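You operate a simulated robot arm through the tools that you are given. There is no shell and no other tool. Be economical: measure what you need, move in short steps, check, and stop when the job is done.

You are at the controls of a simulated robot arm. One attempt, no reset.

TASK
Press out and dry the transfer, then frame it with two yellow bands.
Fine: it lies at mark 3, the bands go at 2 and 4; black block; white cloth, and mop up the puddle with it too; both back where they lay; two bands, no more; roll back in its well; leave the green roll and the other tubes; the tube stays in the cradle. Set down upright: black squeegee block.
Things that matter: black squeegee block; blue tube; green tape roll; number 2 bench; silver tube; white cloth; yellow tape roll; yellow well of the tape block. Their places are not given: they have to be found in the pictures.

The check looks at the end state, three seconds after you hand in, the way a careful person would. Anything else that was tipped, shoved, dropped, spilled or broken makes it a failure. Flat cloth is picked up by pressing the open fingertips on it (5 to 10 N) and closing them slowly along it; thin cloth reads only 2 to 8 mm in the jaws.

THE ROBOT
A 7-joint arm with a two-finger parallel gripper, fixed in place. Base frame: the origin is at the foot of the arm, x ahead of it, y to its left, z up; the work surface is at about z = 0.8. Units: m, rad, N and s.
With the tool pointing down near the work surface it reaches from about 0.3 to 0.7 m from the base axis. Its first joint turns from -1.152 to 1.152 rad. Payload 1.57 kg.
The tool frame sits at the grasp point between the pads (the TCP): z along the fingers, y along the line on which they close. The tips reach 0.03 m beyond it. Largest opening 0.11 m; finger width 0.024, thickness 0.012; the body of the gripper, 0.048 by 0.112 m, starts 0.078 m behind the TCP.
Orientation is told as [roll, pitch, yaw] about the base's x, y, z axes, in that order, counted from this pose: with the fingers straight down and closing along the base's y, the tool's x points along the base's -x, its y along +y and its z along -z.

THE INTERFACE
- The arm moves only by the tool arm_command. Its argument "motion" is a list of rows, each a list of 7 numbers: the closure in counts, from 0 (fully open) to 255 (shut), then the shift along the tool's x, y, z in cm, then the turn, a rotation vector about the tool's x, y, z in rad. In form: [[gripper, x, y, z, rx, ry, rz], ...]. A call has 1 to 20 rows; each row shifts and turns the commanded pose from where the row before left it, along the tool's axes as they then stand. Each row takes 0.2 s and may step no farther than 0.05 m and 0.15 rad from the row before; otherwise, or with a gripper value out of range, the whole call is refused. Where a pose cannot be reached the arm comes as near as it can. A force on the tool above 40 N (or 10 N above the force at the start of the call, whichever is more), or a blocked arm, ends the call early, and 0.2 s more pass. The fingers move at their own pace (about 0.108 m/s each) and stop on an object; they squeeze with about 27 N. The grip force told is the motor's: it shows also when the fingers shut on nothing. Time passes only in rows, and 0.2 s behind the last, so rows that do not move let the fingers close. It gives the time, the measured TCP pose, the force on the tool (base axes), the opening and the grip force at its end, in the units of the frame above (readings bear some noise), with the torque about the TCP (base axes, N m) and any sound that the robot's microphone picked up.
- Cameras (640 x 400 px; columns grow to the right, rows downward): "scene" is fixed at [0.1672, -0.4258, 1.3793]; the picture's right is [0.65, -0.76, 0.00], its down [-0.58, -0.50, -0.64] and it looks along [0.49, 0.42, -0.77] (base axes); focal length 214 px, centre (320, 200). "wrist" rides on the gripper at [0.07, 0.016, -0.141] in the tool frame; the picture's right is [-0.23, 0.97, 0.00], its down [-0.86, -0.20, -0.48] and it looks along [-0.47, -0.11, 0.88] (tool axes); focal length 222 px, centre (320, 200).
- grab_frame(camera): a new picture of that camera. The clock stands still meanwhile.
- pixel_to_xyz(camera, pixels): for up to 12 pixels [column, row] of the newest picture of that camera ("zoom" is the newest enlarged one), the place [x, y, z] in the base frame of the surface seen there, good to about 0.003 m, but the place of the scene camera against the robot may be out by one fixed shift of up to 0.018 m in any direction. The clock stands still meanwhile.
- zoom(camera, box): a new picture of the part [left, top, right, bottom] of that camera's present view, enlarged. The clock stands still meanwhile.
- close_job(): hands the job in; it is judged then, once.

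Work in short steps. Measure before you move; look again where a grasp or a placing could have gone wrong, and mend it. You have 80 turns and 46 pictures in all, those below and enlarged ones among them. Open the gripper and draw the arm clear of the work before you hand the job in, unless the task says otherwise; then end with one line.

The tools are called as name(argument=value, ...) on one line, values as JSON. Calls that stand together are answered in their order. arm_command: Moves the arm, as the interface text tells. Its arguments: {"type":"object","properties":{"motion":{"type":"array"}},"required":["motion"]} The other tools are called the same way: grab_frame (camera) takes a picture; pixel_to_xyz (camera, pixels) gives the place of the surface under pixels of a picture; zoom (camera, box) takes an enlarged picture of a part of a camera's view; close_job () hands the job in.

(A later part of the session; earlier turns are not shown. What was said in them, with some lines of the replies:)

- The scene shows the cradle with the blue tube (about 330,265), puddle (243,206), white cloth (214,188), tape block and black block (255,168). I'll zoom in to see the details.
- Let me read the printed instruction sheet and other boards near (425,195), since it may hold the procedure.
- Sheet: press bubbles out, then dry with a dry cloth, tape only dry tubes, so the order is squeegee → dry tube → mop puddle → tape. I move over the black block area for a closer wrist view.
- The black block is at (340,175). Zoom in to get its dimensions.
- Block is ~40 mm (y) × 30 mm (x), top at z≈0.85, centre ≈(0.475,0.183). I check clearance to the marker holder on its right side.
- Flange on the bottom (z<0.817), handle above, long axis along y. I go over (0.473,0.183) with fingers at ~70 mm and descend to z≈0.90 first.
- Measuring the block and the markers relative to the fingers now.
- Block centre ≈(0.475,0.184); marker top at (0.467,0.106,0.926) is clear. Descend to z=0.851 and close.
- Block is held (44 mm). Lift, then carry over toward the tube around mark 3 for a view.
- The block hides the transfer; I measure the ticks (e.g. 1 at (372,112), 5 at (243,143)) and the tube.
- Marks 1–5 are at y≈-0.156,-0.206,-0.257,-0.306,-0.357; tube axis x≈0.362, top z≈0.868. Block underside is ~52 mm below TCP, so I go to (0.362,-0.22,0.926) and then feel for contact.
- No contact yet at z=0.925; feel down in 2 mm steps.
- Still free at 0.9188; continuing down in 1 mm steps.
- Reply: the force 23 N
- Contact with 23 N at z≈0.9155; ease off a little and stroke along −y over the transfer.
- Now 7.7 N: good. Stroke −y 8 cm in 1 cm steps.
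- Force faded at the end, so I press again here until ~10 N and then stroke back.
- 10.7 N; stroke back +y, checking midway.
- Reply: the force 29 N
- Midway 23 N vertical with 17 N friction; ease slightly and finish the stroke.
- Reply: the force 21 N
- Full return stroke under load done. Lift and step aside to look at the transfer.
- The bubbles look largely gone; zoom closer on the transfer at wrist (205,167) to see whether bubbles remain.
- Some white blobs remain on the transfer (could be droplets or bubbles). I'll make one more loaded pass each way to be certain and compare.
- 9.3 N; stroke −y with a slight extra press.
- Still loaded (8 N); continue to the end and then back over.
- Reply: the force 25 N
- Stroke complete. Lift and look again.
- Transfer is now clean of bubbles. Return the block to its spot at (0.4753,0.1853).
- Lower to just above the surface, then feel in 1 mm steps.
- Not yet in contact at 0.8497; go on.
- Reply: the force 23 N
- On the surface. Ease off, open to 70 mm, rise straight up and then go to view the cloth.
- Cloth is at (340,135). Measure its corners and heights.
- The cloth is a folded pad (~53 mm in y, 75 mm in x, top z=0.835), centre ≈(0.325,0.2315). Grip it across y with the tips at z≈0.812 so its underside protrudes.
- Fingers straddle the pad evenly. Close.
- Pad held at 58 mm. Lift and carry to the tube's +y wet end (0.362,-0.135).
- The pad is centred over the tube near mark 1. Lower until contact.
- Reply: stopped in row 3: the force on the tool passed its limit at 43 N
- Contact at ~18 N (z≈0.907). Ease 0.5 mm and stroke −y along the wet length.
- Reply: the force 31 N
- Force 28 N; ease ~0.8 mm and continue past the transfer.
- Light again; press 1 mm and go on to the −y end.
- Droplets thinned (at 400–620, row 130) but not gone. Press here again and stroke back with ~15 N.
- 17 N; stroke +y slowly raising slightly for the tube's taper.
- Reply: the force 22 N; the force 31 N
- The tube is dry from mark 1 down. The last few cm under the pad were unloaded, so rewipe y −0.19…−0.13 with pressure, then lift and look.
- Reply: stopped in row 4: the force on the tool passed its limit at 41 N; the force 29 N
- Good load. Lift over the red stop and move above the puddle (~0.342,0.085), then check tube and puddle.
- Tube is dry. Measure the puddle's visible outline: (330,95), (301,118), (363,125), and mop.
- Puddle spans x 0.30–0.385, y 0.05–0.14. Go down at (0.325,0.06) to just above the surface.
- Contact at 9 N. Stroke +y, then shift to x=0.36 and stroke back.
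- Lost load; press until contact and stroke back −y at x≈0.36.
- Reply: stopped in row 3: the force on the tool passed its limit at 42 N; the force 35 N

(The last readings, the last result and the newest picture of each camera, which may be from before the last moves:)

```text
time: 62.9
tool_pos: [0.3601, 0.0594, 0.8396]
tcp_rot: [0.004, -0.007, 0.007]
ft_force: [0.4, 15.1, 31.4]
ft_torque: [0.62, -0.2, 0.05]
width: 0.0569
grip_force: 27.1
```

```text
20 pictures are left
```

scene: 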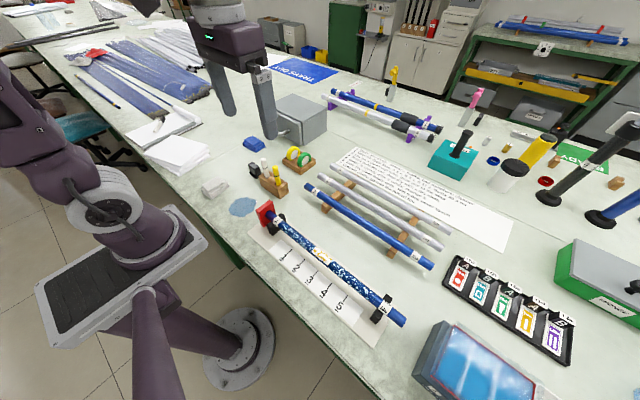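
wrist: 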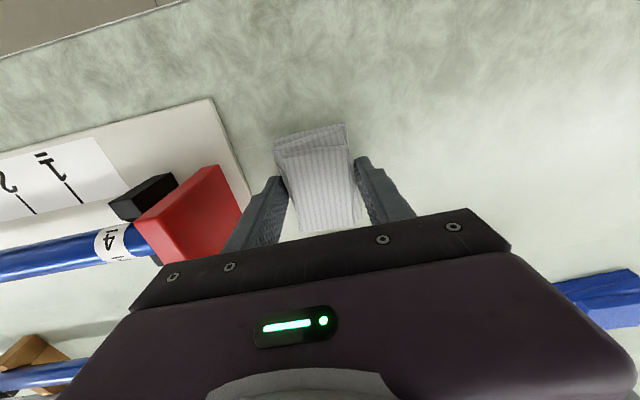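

Puddle looks gone. One more +y stroke over what lay under the pad, then lift and look.

arm_command(motion=[[255, 0, 1.0, -0.08, 0, 0, 0], [255, 0, 1.3, -0.02, 0, 0, 0], [255, 0, 1.3, -0.02, 0, 0, 0], [255, 0, 1.3, 0, 0, 0, 0], [255, 0, 0, -3, 0, 0, 0], [255, 0.5, 4, -3, 0, 0, 0], [255, 0.7, 4, -2, 0, 0, 0], [255, 0.7, 4, 0, 0, 0, 0], [255, 0, 0, 0, 0, 0, 0]])

grab_frame(camera="wrist")

```text
refused: row 6 steps farther than a row can; nothing moved
```

```text
19 pictures are left
```

wrist: 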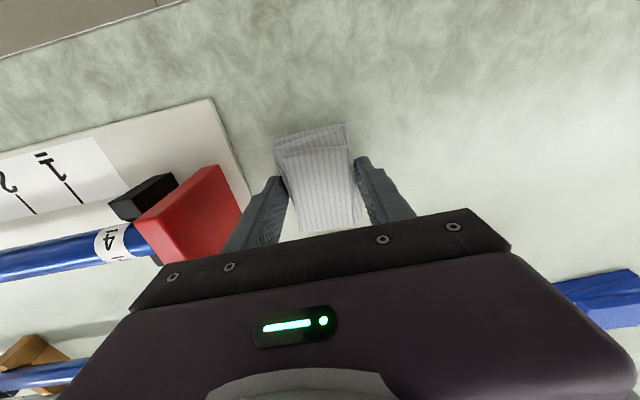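

Row too long; same move with smaller steps.

arm_command(motion=[[255, 0, 1.0, -0.08, 0, 0, 0], [255, 0, 1.3, -0.02, 0, 0, 0], [255, 0, 1.3, -0.02, 0, 0, 0], [255, 0, 1.3, 0, 0, 0, 0], [255, 0, 0, -3, 0, 0, 0], [255, 0.5, 2, -3, 0, 0, 0], [255, 0.7, 3.5, -2, 0, 0, 0], [255, 0.7, 3.5, 0, 0, 0, 0], [255, 0.7, 3.3, 0, 0, 0, 0], [255, 0, 0, 0, 0, 0, 0]])

grab_frame(camera="wrist")

```text
time: 65.1
tool_pos: [0.3322, 0.2319, 0.9221]
tcp_rot: [0.006, -0.006, 0.005]
ft_force: [-0.2, -0.3, -0.6]
ft_torque: [-0.02, 0.0, -0.02]
width: 0.0568
grip_force: 27.0
```

```text
18 pictures are left
```

wrist: 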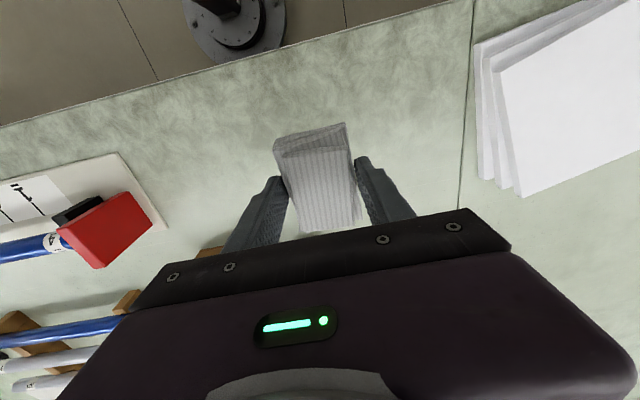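

Puddle gone. Set the cloth back at TCP (0.3245,0.2315): lower to z≈0.843, then feel.

arm_command(motion=[[255, 0.75, 0, 2, 0, 0, 0], [255, 0, 0, 4, 0, 0, 0], [255, 0, 0, 1.7, 0, 0, 0], [255, 0, 0, 0.2, 0, 0, 0], [255, 0, 0, 0.15, 0, 0, 0], [255, 0, 0, 0, 0, 0, 0]])

```text
time: 66.5
tool_pos: [0.3266, 0.2301, 0.8397]
tcp_rot: [0.006, -0.006, 0.005]
ft_force: [-0.2, 0.6, -0.3]
ft_torque: [0.0, 0.03, 0.0]
width: 0.057
grip_force: 27.0
```

Just about on the surface; 1 mm more, then open to ~88 mm and rise.

arm_command(motion=[[255, 0.15, 0.1, 0.1, 0, 0, 0], [255, 0, 0, 0.05, 0, 0, 0], [50, 0, 0, 0, 0, 0, 0], [50, 0, 0, 0, 0, 0, 0], [50, 0, 0, 0, 0, 0, 0], [50, 0, 0, -4, 0, 0, 0], [50, 0, 0, -4, 0, 0, 0], [50, 0, 0, -4, 0, 0, 0], [50, 0, 0, -4, 0, 0, 0], [50, -4, 0, 0, 0, 0, 0], [50, -4, -1, 0, 0, 0, 0], [50, -4, -1, 0, 0, 0, 0], [50, -4, -2, 0, 0, 0, 0], [50, -4, -2, 0, 0, 0, 0], [50, -4, -2, 0, 0, 0, 0], [50, 0, 0, 0, 0, 0, 0]])

grab_frame(camera="wrist")

zoom(camera="scene", box=[190, 130, 350, 230])

```text
time: 69.9
tool_pos: [0.5654, 0.152, 0.9981]
tcp_rot: [0.004, -0.007, 0.005]
ft_force: [-0.2, -0.2, 0.0]
ft_torque: [-0.01, 0.03, -0.01]
width: 0.0884
grip_force: 0.1
```

```text
17 pictures are left
```

wrist: 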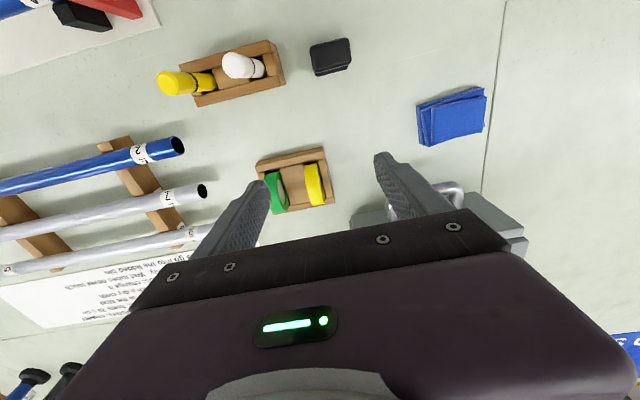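

```text
4.00 times, centred on (270, 180) of scene
```

zoom: 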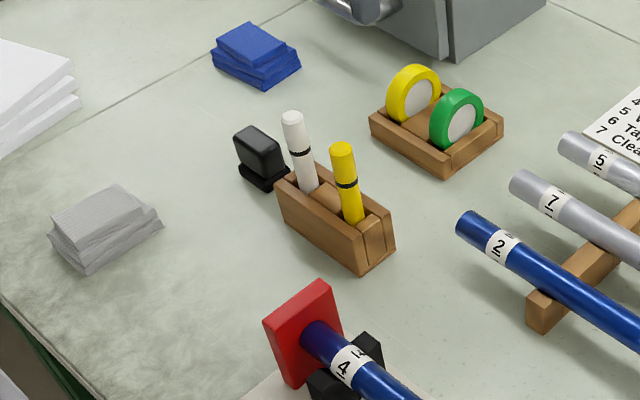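

Puddle gone, block and cloth home. Now the yellow roll at (314,185) stands on edge with axis along y; measure it and the well.

pixel_to_xyz(camera="wrist", pixels=[[305, 168], [318, 165], [309, 204], [323, 202], [311, 180], [316, 190], [280, 190], [258, 162], [325, 150], [332, 200], [275, 212], [296, 180]])

zoom(camera="wrist", box=[244, 140, 344, 220])

zoom(camera="scene", box=[275, 135, 323, 180])

```text
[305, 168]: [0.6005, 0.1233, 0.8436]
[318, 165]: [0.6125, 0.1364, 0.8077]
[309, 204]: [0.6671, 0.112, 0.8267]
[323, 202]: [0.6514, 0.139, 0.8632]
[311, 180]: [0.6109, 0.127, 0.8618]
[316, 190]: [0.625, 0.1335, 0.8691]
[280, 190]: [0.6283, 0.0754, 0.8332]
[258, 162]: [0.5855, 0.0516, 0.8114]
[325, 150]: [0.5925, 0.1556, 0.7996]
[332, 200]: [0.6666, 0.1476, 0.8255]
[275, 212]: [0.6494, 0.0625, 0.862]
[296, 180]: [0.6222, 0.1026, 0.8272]
```

```text
5.00 times, centred on (294, 180) of wrist
```

zoom: 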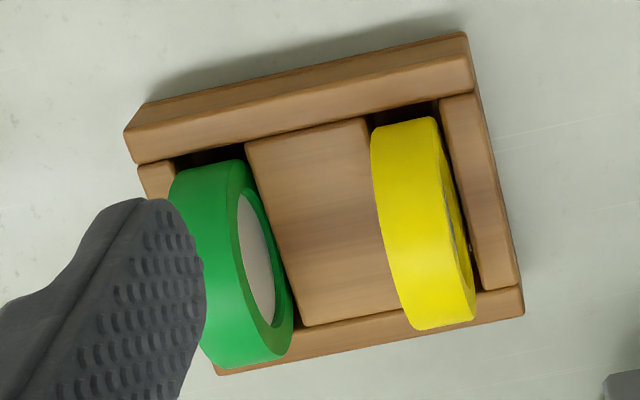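

```text
8.89 times, centred on (299, 158) of scene
```

zoom: 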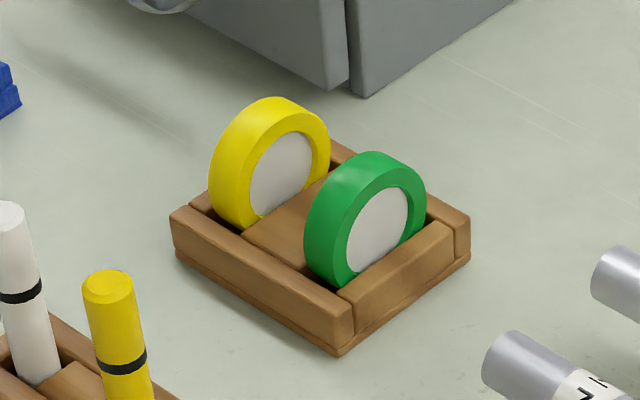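

Roll ≈18 mm wide (y 0.122–0.140), centre (0.625,0.131), top z≈0.869; walls at 0.826. Check the grey box near for clearance of the gripper body.

pixel_to_xyz(camera="wrist", pixels=[[355, 215], [400, 208], [375, 215], [455, 190], [490, 205], [415, 215], [312, 195], [307, 180], [289, 195], [268, 176]])

pixel_to_xyz(camera="scene", pixels=[[280, 110], [300, 95], [325, 105], [300, 130], [303, 143], [262, 85]])

```text
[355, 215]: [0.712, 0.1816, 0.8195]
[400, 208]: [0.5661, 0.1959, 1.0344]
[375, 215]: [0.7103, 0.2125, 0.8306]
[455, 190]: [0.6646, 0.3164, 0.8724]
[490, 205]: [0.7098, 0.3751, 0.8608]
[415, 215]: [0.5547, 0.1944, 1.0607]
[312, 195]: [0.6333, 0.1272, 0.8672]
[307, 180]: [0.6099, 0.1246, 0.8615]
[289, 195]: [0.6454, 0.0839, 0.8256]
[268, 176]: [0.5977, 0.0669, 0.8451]
```

```text
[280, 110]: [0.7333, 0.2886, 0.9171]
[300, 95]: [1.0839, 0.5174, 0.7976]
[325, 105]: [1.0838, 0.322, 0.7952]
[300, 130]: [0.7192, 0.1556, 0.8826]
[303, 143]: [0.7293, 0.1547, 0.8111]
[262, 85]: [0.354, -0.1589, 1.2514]
```

Clear. Move above the roll at (0.626,0.131), fingers at ~46 mm, tilt trimmed, z≈0.90, and look.

arm_command(motion=[[148, -3, -1.05, 0, 0.004, 0.007, 0.005], [148, -3, -1.05, 0, 0, 0, 0], [148, 0, 0, 4, 0, 0, 0], [148, 0, 0, 4, 0, 0, 0], [148, 0, 0, 1.6, 0, 0, 0], [148, 0, 0, 0, 0, 0, 0]])

zoom(camera="wrist", box=[220, 110, 420, 235])

```text
time: 71.3
tool_pos: [0.6246, 0.1333, 0.9035]
tcp_rot: [0.0, 0.0, 0.001]
ft_force: [-0.9, 0.4, -0.1]
ft_torque: [0.03, 0.03, 0.01]
width: 0.0461
grip_force: 0.0
```

```text
3.20 times, centred on (320, 172) of wrist
```

zoom: 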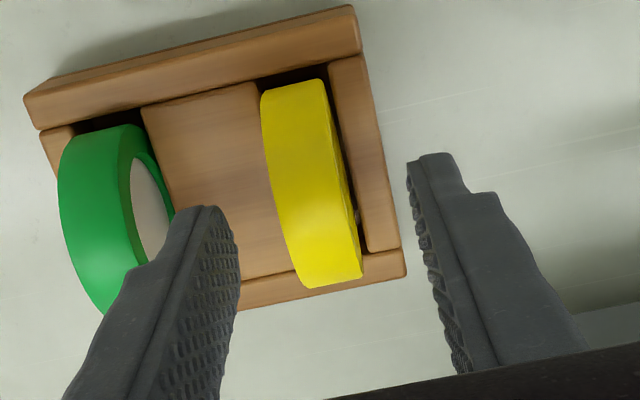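

Fingers straddle the yellow roll, green clear. Shift −2.5 mm in y, descend to z≈0.862 and close.

arm_command(motion=[[148, -0.1, -0.25, 2, 0, 0, 0], [148, 0, 0, 2.1, 0, 0, 0], [148, 0, 0, 0, 0, 0, 0], [190, 0, 0, 0, 0, 0, 0], [255, 0, 0, 0, 0, 0, 0], [255, 0, 0, 0, 0, 0, 0], [255, 0, 0, 0, 0, 0, 0]])

```text
time: 72.9
tool_pos: [0.6267, 0.1291, 0.8634]
tcp_rot: [-0.001, 0.0, 0.001]
ft_force: [-0.8, 0.1, -0.5]
ft_torque: [0.01, -0.01, 0.0]
width: 0.017
grip_force: 26.9
```

Roll gripped (17 mm). Lift to z≈1.02 and carry to above mark 2 (0.362,-0.206).

arm_command(motion=[[255, 0, 0, -2, 0, 0, 0], [255, 0, 0, -3, 0, 0, 0], [255, 0, 0, -4, 0, 0, 0], [255, 0, 0, -4, 0, 0, 0], [255, 0, 0, -3, 0, 0, 0], [255, 2.65, -3.36, 0, 0, 0, 0], [255, 2.65, -3.36, 0, 0, 0, 0], [255, 2.65, -3.36, 0, 0, 0, 0], [255, 2.65, -3.36, 0, 0, 0, 0], [255, 2.65, -3.36, 0, 0, 0, 0], [255, 2.65, -3.36, 0, 0, 0, 0], [255, 2.65, -3.36, 0, 0, 0, 0], [255, 2.65, -3.36, 0, 0, 0, 0], [255, 2.65, -3.36, 0, 0, 0, 0], [255, 2.65, -3.36, 0, 0, 0, 0], [255, 0, 0, 0, 0, 0, 0]])

grab_frame(camera="wrist")

```text
time: 76.3
tool_pos: [0.3615, -0.2064, 1.0222]
tcp_rot: [-0.001, 0.0, 0.0]
ft_force: [0.1, 1.1, -1.2]
ft_torque: [-0.01, -0.01, -0.02]
width: 0.017
grip_force: 27.0
```

```text
12 pictures are left
```

wrist: 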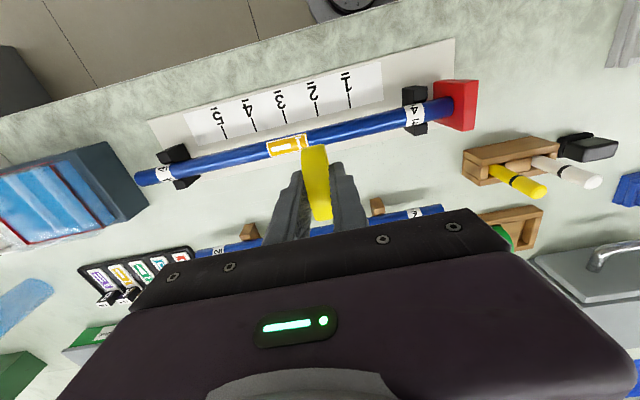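

Verify mark 2 and 4 ticks and the transfer edges at this pose before touching down.

pixel_to_xyz(camera="wrist", pixels=[[318, 113], [286, 121], [257, 129], [268, 151], [304, 141], [315, 150], [326, 216], [305, 155], [326, 150]])

```text
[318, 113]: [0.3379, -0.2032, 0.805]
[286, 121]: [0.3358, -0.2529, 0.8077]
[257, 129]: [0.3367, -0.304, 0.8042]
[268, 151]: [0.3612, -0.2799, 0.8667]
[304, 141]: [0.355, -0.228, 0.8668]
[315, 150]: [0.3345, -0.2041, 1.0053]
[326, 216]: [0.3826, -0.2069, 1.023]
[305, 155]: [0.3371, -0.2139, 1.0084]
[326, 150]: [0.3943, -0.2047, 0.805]
```

Marks: 2 at y≈-0.205, 4 at ≈-0.3045. Lower at y=-0.205 to z≈0.935, then feel.

arm_command(motion=[[255, 0, 0.13, 4, 0, 0, 0], [255, 0, 0, 3, 0, 0, 0], [255, 0, 0, 1.5, 0, 0, 0], [255, 0, 0, 0.3, 0, 0, 0], [255, 0, 0, 0.3, 0, 0, 0], [255, 0, 0, 0, 0, 0, 0]])

```text
time: 77.7
tool_pos: [0.3594, -0.2054, 0.9321]
tcp_rot: [0.001, 0.002, 0.001]
ft_force: [0.0, -0.1, -1.0]
ft_torque: [0.0, 0.0, 0.02]
width: 0.0171
grip_force: 26.8
```

arm_command(motion=[[255, -0.15, 0, 0.3, 0, 0, 0], [255, 0, 0, 0.3, 0, 0, 0], [255, 0, 0, 0.3, 0, 0, 0], [255, 0, 0, 0, 0, 0, 0]])

```text
time: 78.7
tool_pos: [0.3632, -0.2069, 0.9235]
tcp_rot: [0.001, -0.002, -0.001]
ft_force: [-1.3, 0.5, 17.5]
ft_torque: [0.08, 0.18, 0.02]
width: 0.017
grip_force: 27.1
```

Contact (17 N) at mark 2. Hold briefly with lighter pressure and look whether a band forms.

arm_command(motion=[[255, 0, 0, -0.05, 0, 0, 0], [255, 0, 0, 0, 0, 0, 0], [255, 0, 0, 0, 0, 0, 0], [255, 0, 0, 0, 0, 0, 0]])

zoom(camera="scene", box=[260, 200, 380, 290])

```text
time: 79.7
tool_pos: [0.3616, -0.2051, 0.9234]
tcp_rot: [0.002, 0.0, 0.001]
ft_force: [0.3, -0.2, 0.1]
ft_torque: [0.03, -0.01, 0.03]
width: 0.0172
grip_force: 26.8
```

```text
4.44 times, centred on (320, 245) of scene
```

zoom: 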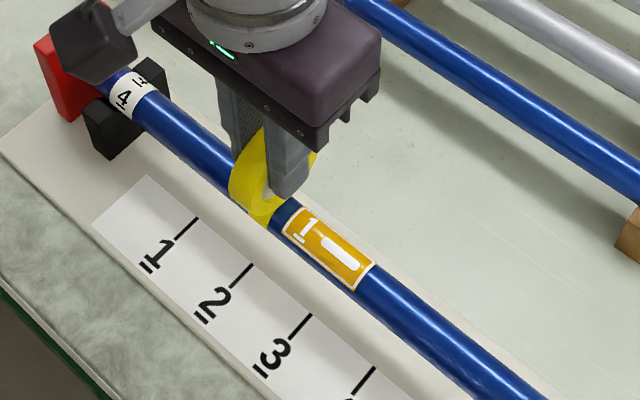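

There seems to be yellow on the tube under the roll. Lift and look.

arm_command(motion=[[255, 0, 0, -2, 0, 0, 0], [255, 0, 0, -4, 0, 0, 0], [255, 0, 0, -4, 0, 0, 0], [255, 0, 0, 0, 0, 0, 0]])

zoom(camera="wrist", box=[180, 60, 460, 235])

```text
time: 80.7
tool_pos: [0.3638, -0.2037, 1.0237]
tcp_rot: [0.002, 0.0, 0.0]
ft_force: [0.1, 0.5, -0.2]
ft_torque: [0.0, -0.01, -0.01]
width: 0.0174
grip_force: 26.6
```

```text
2.29 times, centred on (320, 148) of wrist
```

zoom: 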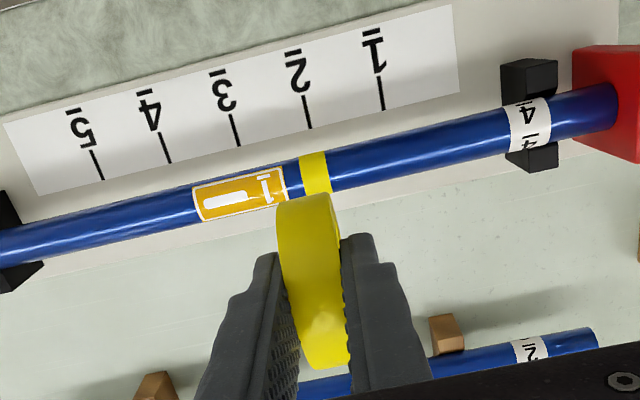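

Band at mark 2 is on. Move −10 cm to mark 4 and touch down likewise.

arm_command(motion=[[255, 0, -4, 0, 0, 0, 0], [255, 0, -4, 0, 0, 0, 0], [255, 0, -2, 0, 0, 0, 0], [255, 0, 0, 4, 0, 0, 0], [255, 0, 0, 4, 0, 0, 0], [255, 0, 0, 1.3, 0, 0, 0], [255, 0, 0, 0, 0, 0, 0]])

```text
time: 82.3
tool_pos: [0.3631, -0.3062, 0.9299]
tcp_rot: [0.001, 0.001, -0.001]
ft_force: [0.4, 0.0, 0.1]
ft_torque: [0.03, -0.02, 0.01]
width: 0.017
grip_force: 27.2
```

arm_command(motion=[[255, 0, 0.05, 0.3, 0, 0, 0], [255, 0, 0, 0.3, 0, 0, 0], [255, 0, 0, 0.1, 0, 0, 0], [255, 0, 0, 0.1, 0, 0, 0], [255, 0, 0, 0, 0, 0, 0]])

```text
time: 83.5
tool_pos: [0.3621, -0.3063, 0.9239]
tcp_rot: [0.002, -0.001, 0.002]
ft_force: [0.3, 2.1, 8.5]
ft_torque: [0.06, -0.02, 0.01]
width: 0.0171
grip_force: 27.3
```

Contact 8.5 N; press slightly more, hold, then lift and check.

arm_command(motion=[[255, 0, 0, 0.05, 0, 0, 0], [255, 0, 0, 0, 0, 0, 0], [255, 0, 0, 0, 0, 0, 0], [255, 0, 0, 0, 0, 0, 0], [255, 0, 0, -2, 0, 0, 0], [255, 0, 0, -4, 0, 0, 0], [255, 0, 0, -4, 0, 0, 0], [255, 0, 0, 0, 0, 0, 0]])

zoom(camera="wrist", box=[180, 60, 460, 235])

```text
time: 85.3
tool_pos: [0.3613, -0.3055, 1.0211]
tcp_rot: [0.002, 0.0, 0.0]
ft_force: [0.7, -0.1, -0.1]
ft_torque: [0.0, 0.01, -0.03]
width: 0.0171
grip_force: 26.8
```

```text
2.29 times, centred on (320, 148) of wrist
```

zoom: 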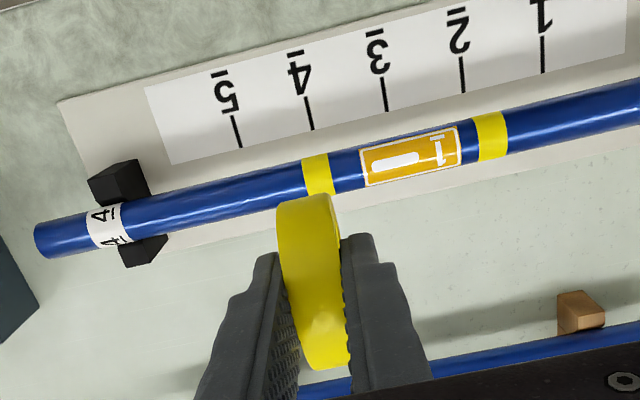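

Both bands are on at 2 and 4. Carry the roll back above its well (0.6267,0.130).

arm_command(motion=[[255, -2.21, 3.63, 0, 0, 0, 0], [255, -2.21, 3.63, 0, 0, 0, 0], [255, -2.21, 3.63, 0, 0, 0, 0], [255, -2.21, 3.63, 0, 0, 0, 0], [255, -2.21, 3.63, 0, 0, 0, 0], [255, -2.21, 3.63, 0, 0, 0, 0], [255, -2.21, 3.63, 0, 0, 0, 0], [255, -2.21, 3.63, 0, 0, 0, 0], [255, -2.21, 3.63, 0, 0, 0, 0], [255, -2.21, 3.63, 0, 0, 0, 0], [255, -2.21, 3.63, 0, 0, 0, 0], [255, -2.21, 3.63, 0, 0, 0, 0], [255, 0, 0, 4, 0, 0, 0], [255, 0, 0, 4, 0, 0, 0], [255, 0, 0, 2, 0, 0, 0], [255, 0, 0, 0, 0, 0, 0]])

grab_frame(camera="wrist")

```text
time: 88.7
tool_pos: [0.6272, 0.1284, 0.9225]
tcp_rot: [-0.001, 0.0, 0.0]
ft_force: [0.1, -0.5, 0.2]
ft_torque: [0.0, 0.02, 0.02]
width: 0.0169
grip_force: 26.8
```

```text
8 pictures are left
```

wrist: 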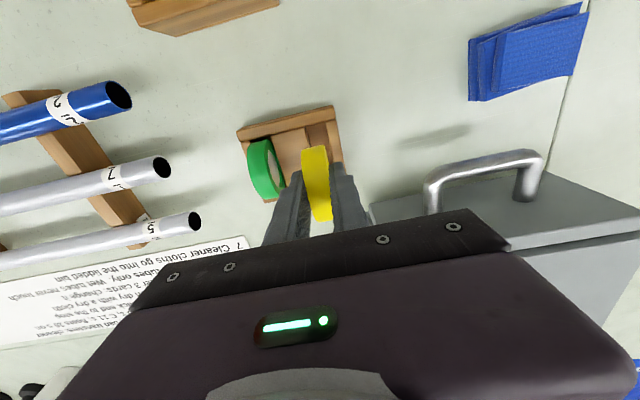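

Zoom on the well to check alignment before inserting.

zoom(camera="wrist", box=[230, 100, 360, 220])

pixel_to_xyz(camera="wrist", pixels=[[305, 133], [310, 133], [328, 128], [333, 115], [340, 155], [278, 140], [262, 143], [302, 122], [326, 115]])

```text
3.33 times, centred on (295, 160) of wrist
```

zoom: 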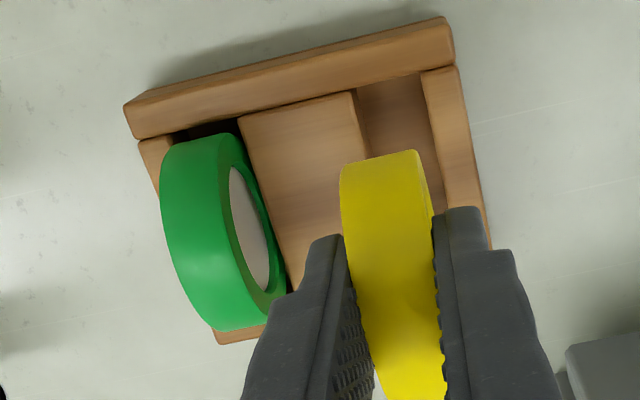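

```text
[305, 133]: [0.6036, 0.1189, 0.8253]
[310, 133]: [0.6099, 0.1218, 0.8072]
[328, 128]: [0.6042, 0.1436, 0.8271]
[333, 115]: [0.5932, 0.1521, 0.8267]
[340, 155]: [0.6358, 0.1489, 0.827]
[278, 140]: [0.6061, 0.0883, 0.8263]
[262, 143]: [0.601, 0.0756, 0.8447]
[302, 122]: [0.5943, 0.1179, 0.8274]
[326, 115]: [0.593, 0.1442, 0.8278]
```

Slot spans y≈0.119–0.142 (centre 0.1305). Shift +1.5 mm and lower to near the floor.

arm_command(motion=[[255, 0.05, 0.15, 2, 0, 0, 0], [255, 0, 0, 2, 0, 0, 0], [255, 0, 0, 1.3, 0, 0, 0], [255, 0, 0, 0, 0, 0, 0]])

```text
time: 89.7
tool_pos: [0.6284, 0.1299, 0.871]
tcp_rot: [0.0, -0.001, -0.002]
ft_force: [0.0, 0.0, 0.3]
ft_torque: [0.01, 0.01, -0.02]
width: 0.0173
grip_force: 27.0
```

arm_command(motion=[[255, 0.1, 0, 0.3, 0, 0, 0], [255, 0, 0, 0.2, 0, 0, 0], [255, 0, 0, 0.2, 0, 0, 0], [255, 0, 0, 0.1, 0, 0, 0], [255, 0, 0, 0, 0, 0, 0]])

```text
time: 90.9
tool_pos: [0.6267, 0.1306, 0.8627]
tcp_rot: [0.002, -0.003, 0.002]
ft_force: [-2.9, -1.8, 23.0]
ft_torque: [-0.03, 0.01, -0.01]
width: 0.0172
grip_force: 26.7
```

Seated (23 N on the floor). Ease, open to 46 mm, rise and draw clear.

arm_command(motion=[[255, 0, 0, -0.08, 0, 0, 0], [148, 0, 0, 0, 0, 0, 0], [148, 0, 0, 0, 0, 0, 0], [148, 0, 0, 0, 0, 0, 0], [148, 0, 0, -3, 0, 0, 0], [148, 0, 0, -4, 0, 0, 0], [148, 0, 0, -4, 0, 0, 0], [148, 0, 0, -4, 0, 0, 0], [0, 4, -1, -2, 0, 0, 0], [0, 4, -1, -2, 0, 0, 0], [0, 4, -1, -2, 0, 0, 0], [0, 4, -1, -2, 0, 0, 0], [0, 4, -1, -2, 0, 0, 0], [0, 4, -1, -2, 0, 0, 0], [0, 0, 0, 0, 0, 0, 0]])

zoom(camera="scene", box=[190, 130, 440, 330])

grab_frame(camera="wrist")

```text
time: 94.1
tool_pos: [0.3846, 0.0697, 1.1338]
tcp_rot: [0.002, 0.0, -0.001]
ft_force: [0.4, -0.9, -0.1]
ft_torque: [-0.01, 0.0, 0.0]
width: 0.1099
grip_force: 0.0
```

```text
2.00 times, centred on (315, 230) of scene
```

zoom: 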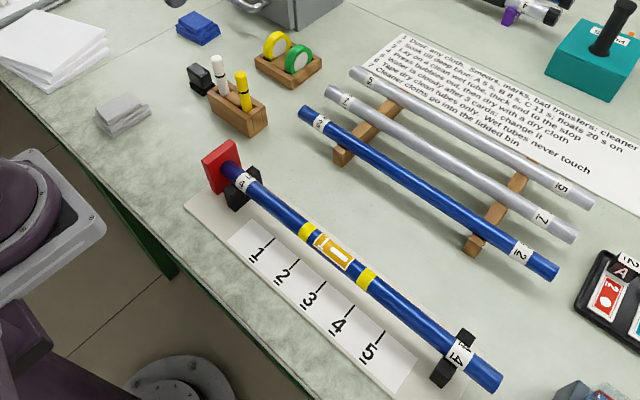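

```text
5 pictures are left
5 turns are left
```

wrist: 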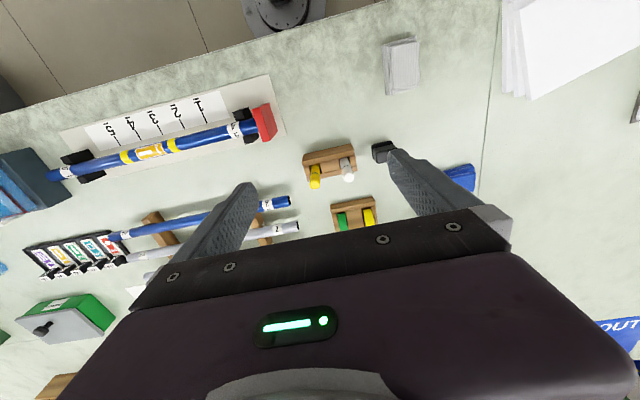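

The pictures show everything in place: transfer smooth and dry, bands at 2 and 4, puddle gone, block, cloth and roll home, gripper open and clear. Handing in.

close_job()

```text
The job is handed in.
```

The transfer at mark 3 is pressed out and dried, with yellow bands at marks 2 and 4. The puddle is mopped up, and the black block (upright), white cloth and yellow roll are back where they lay. The tube is still in its cradle.
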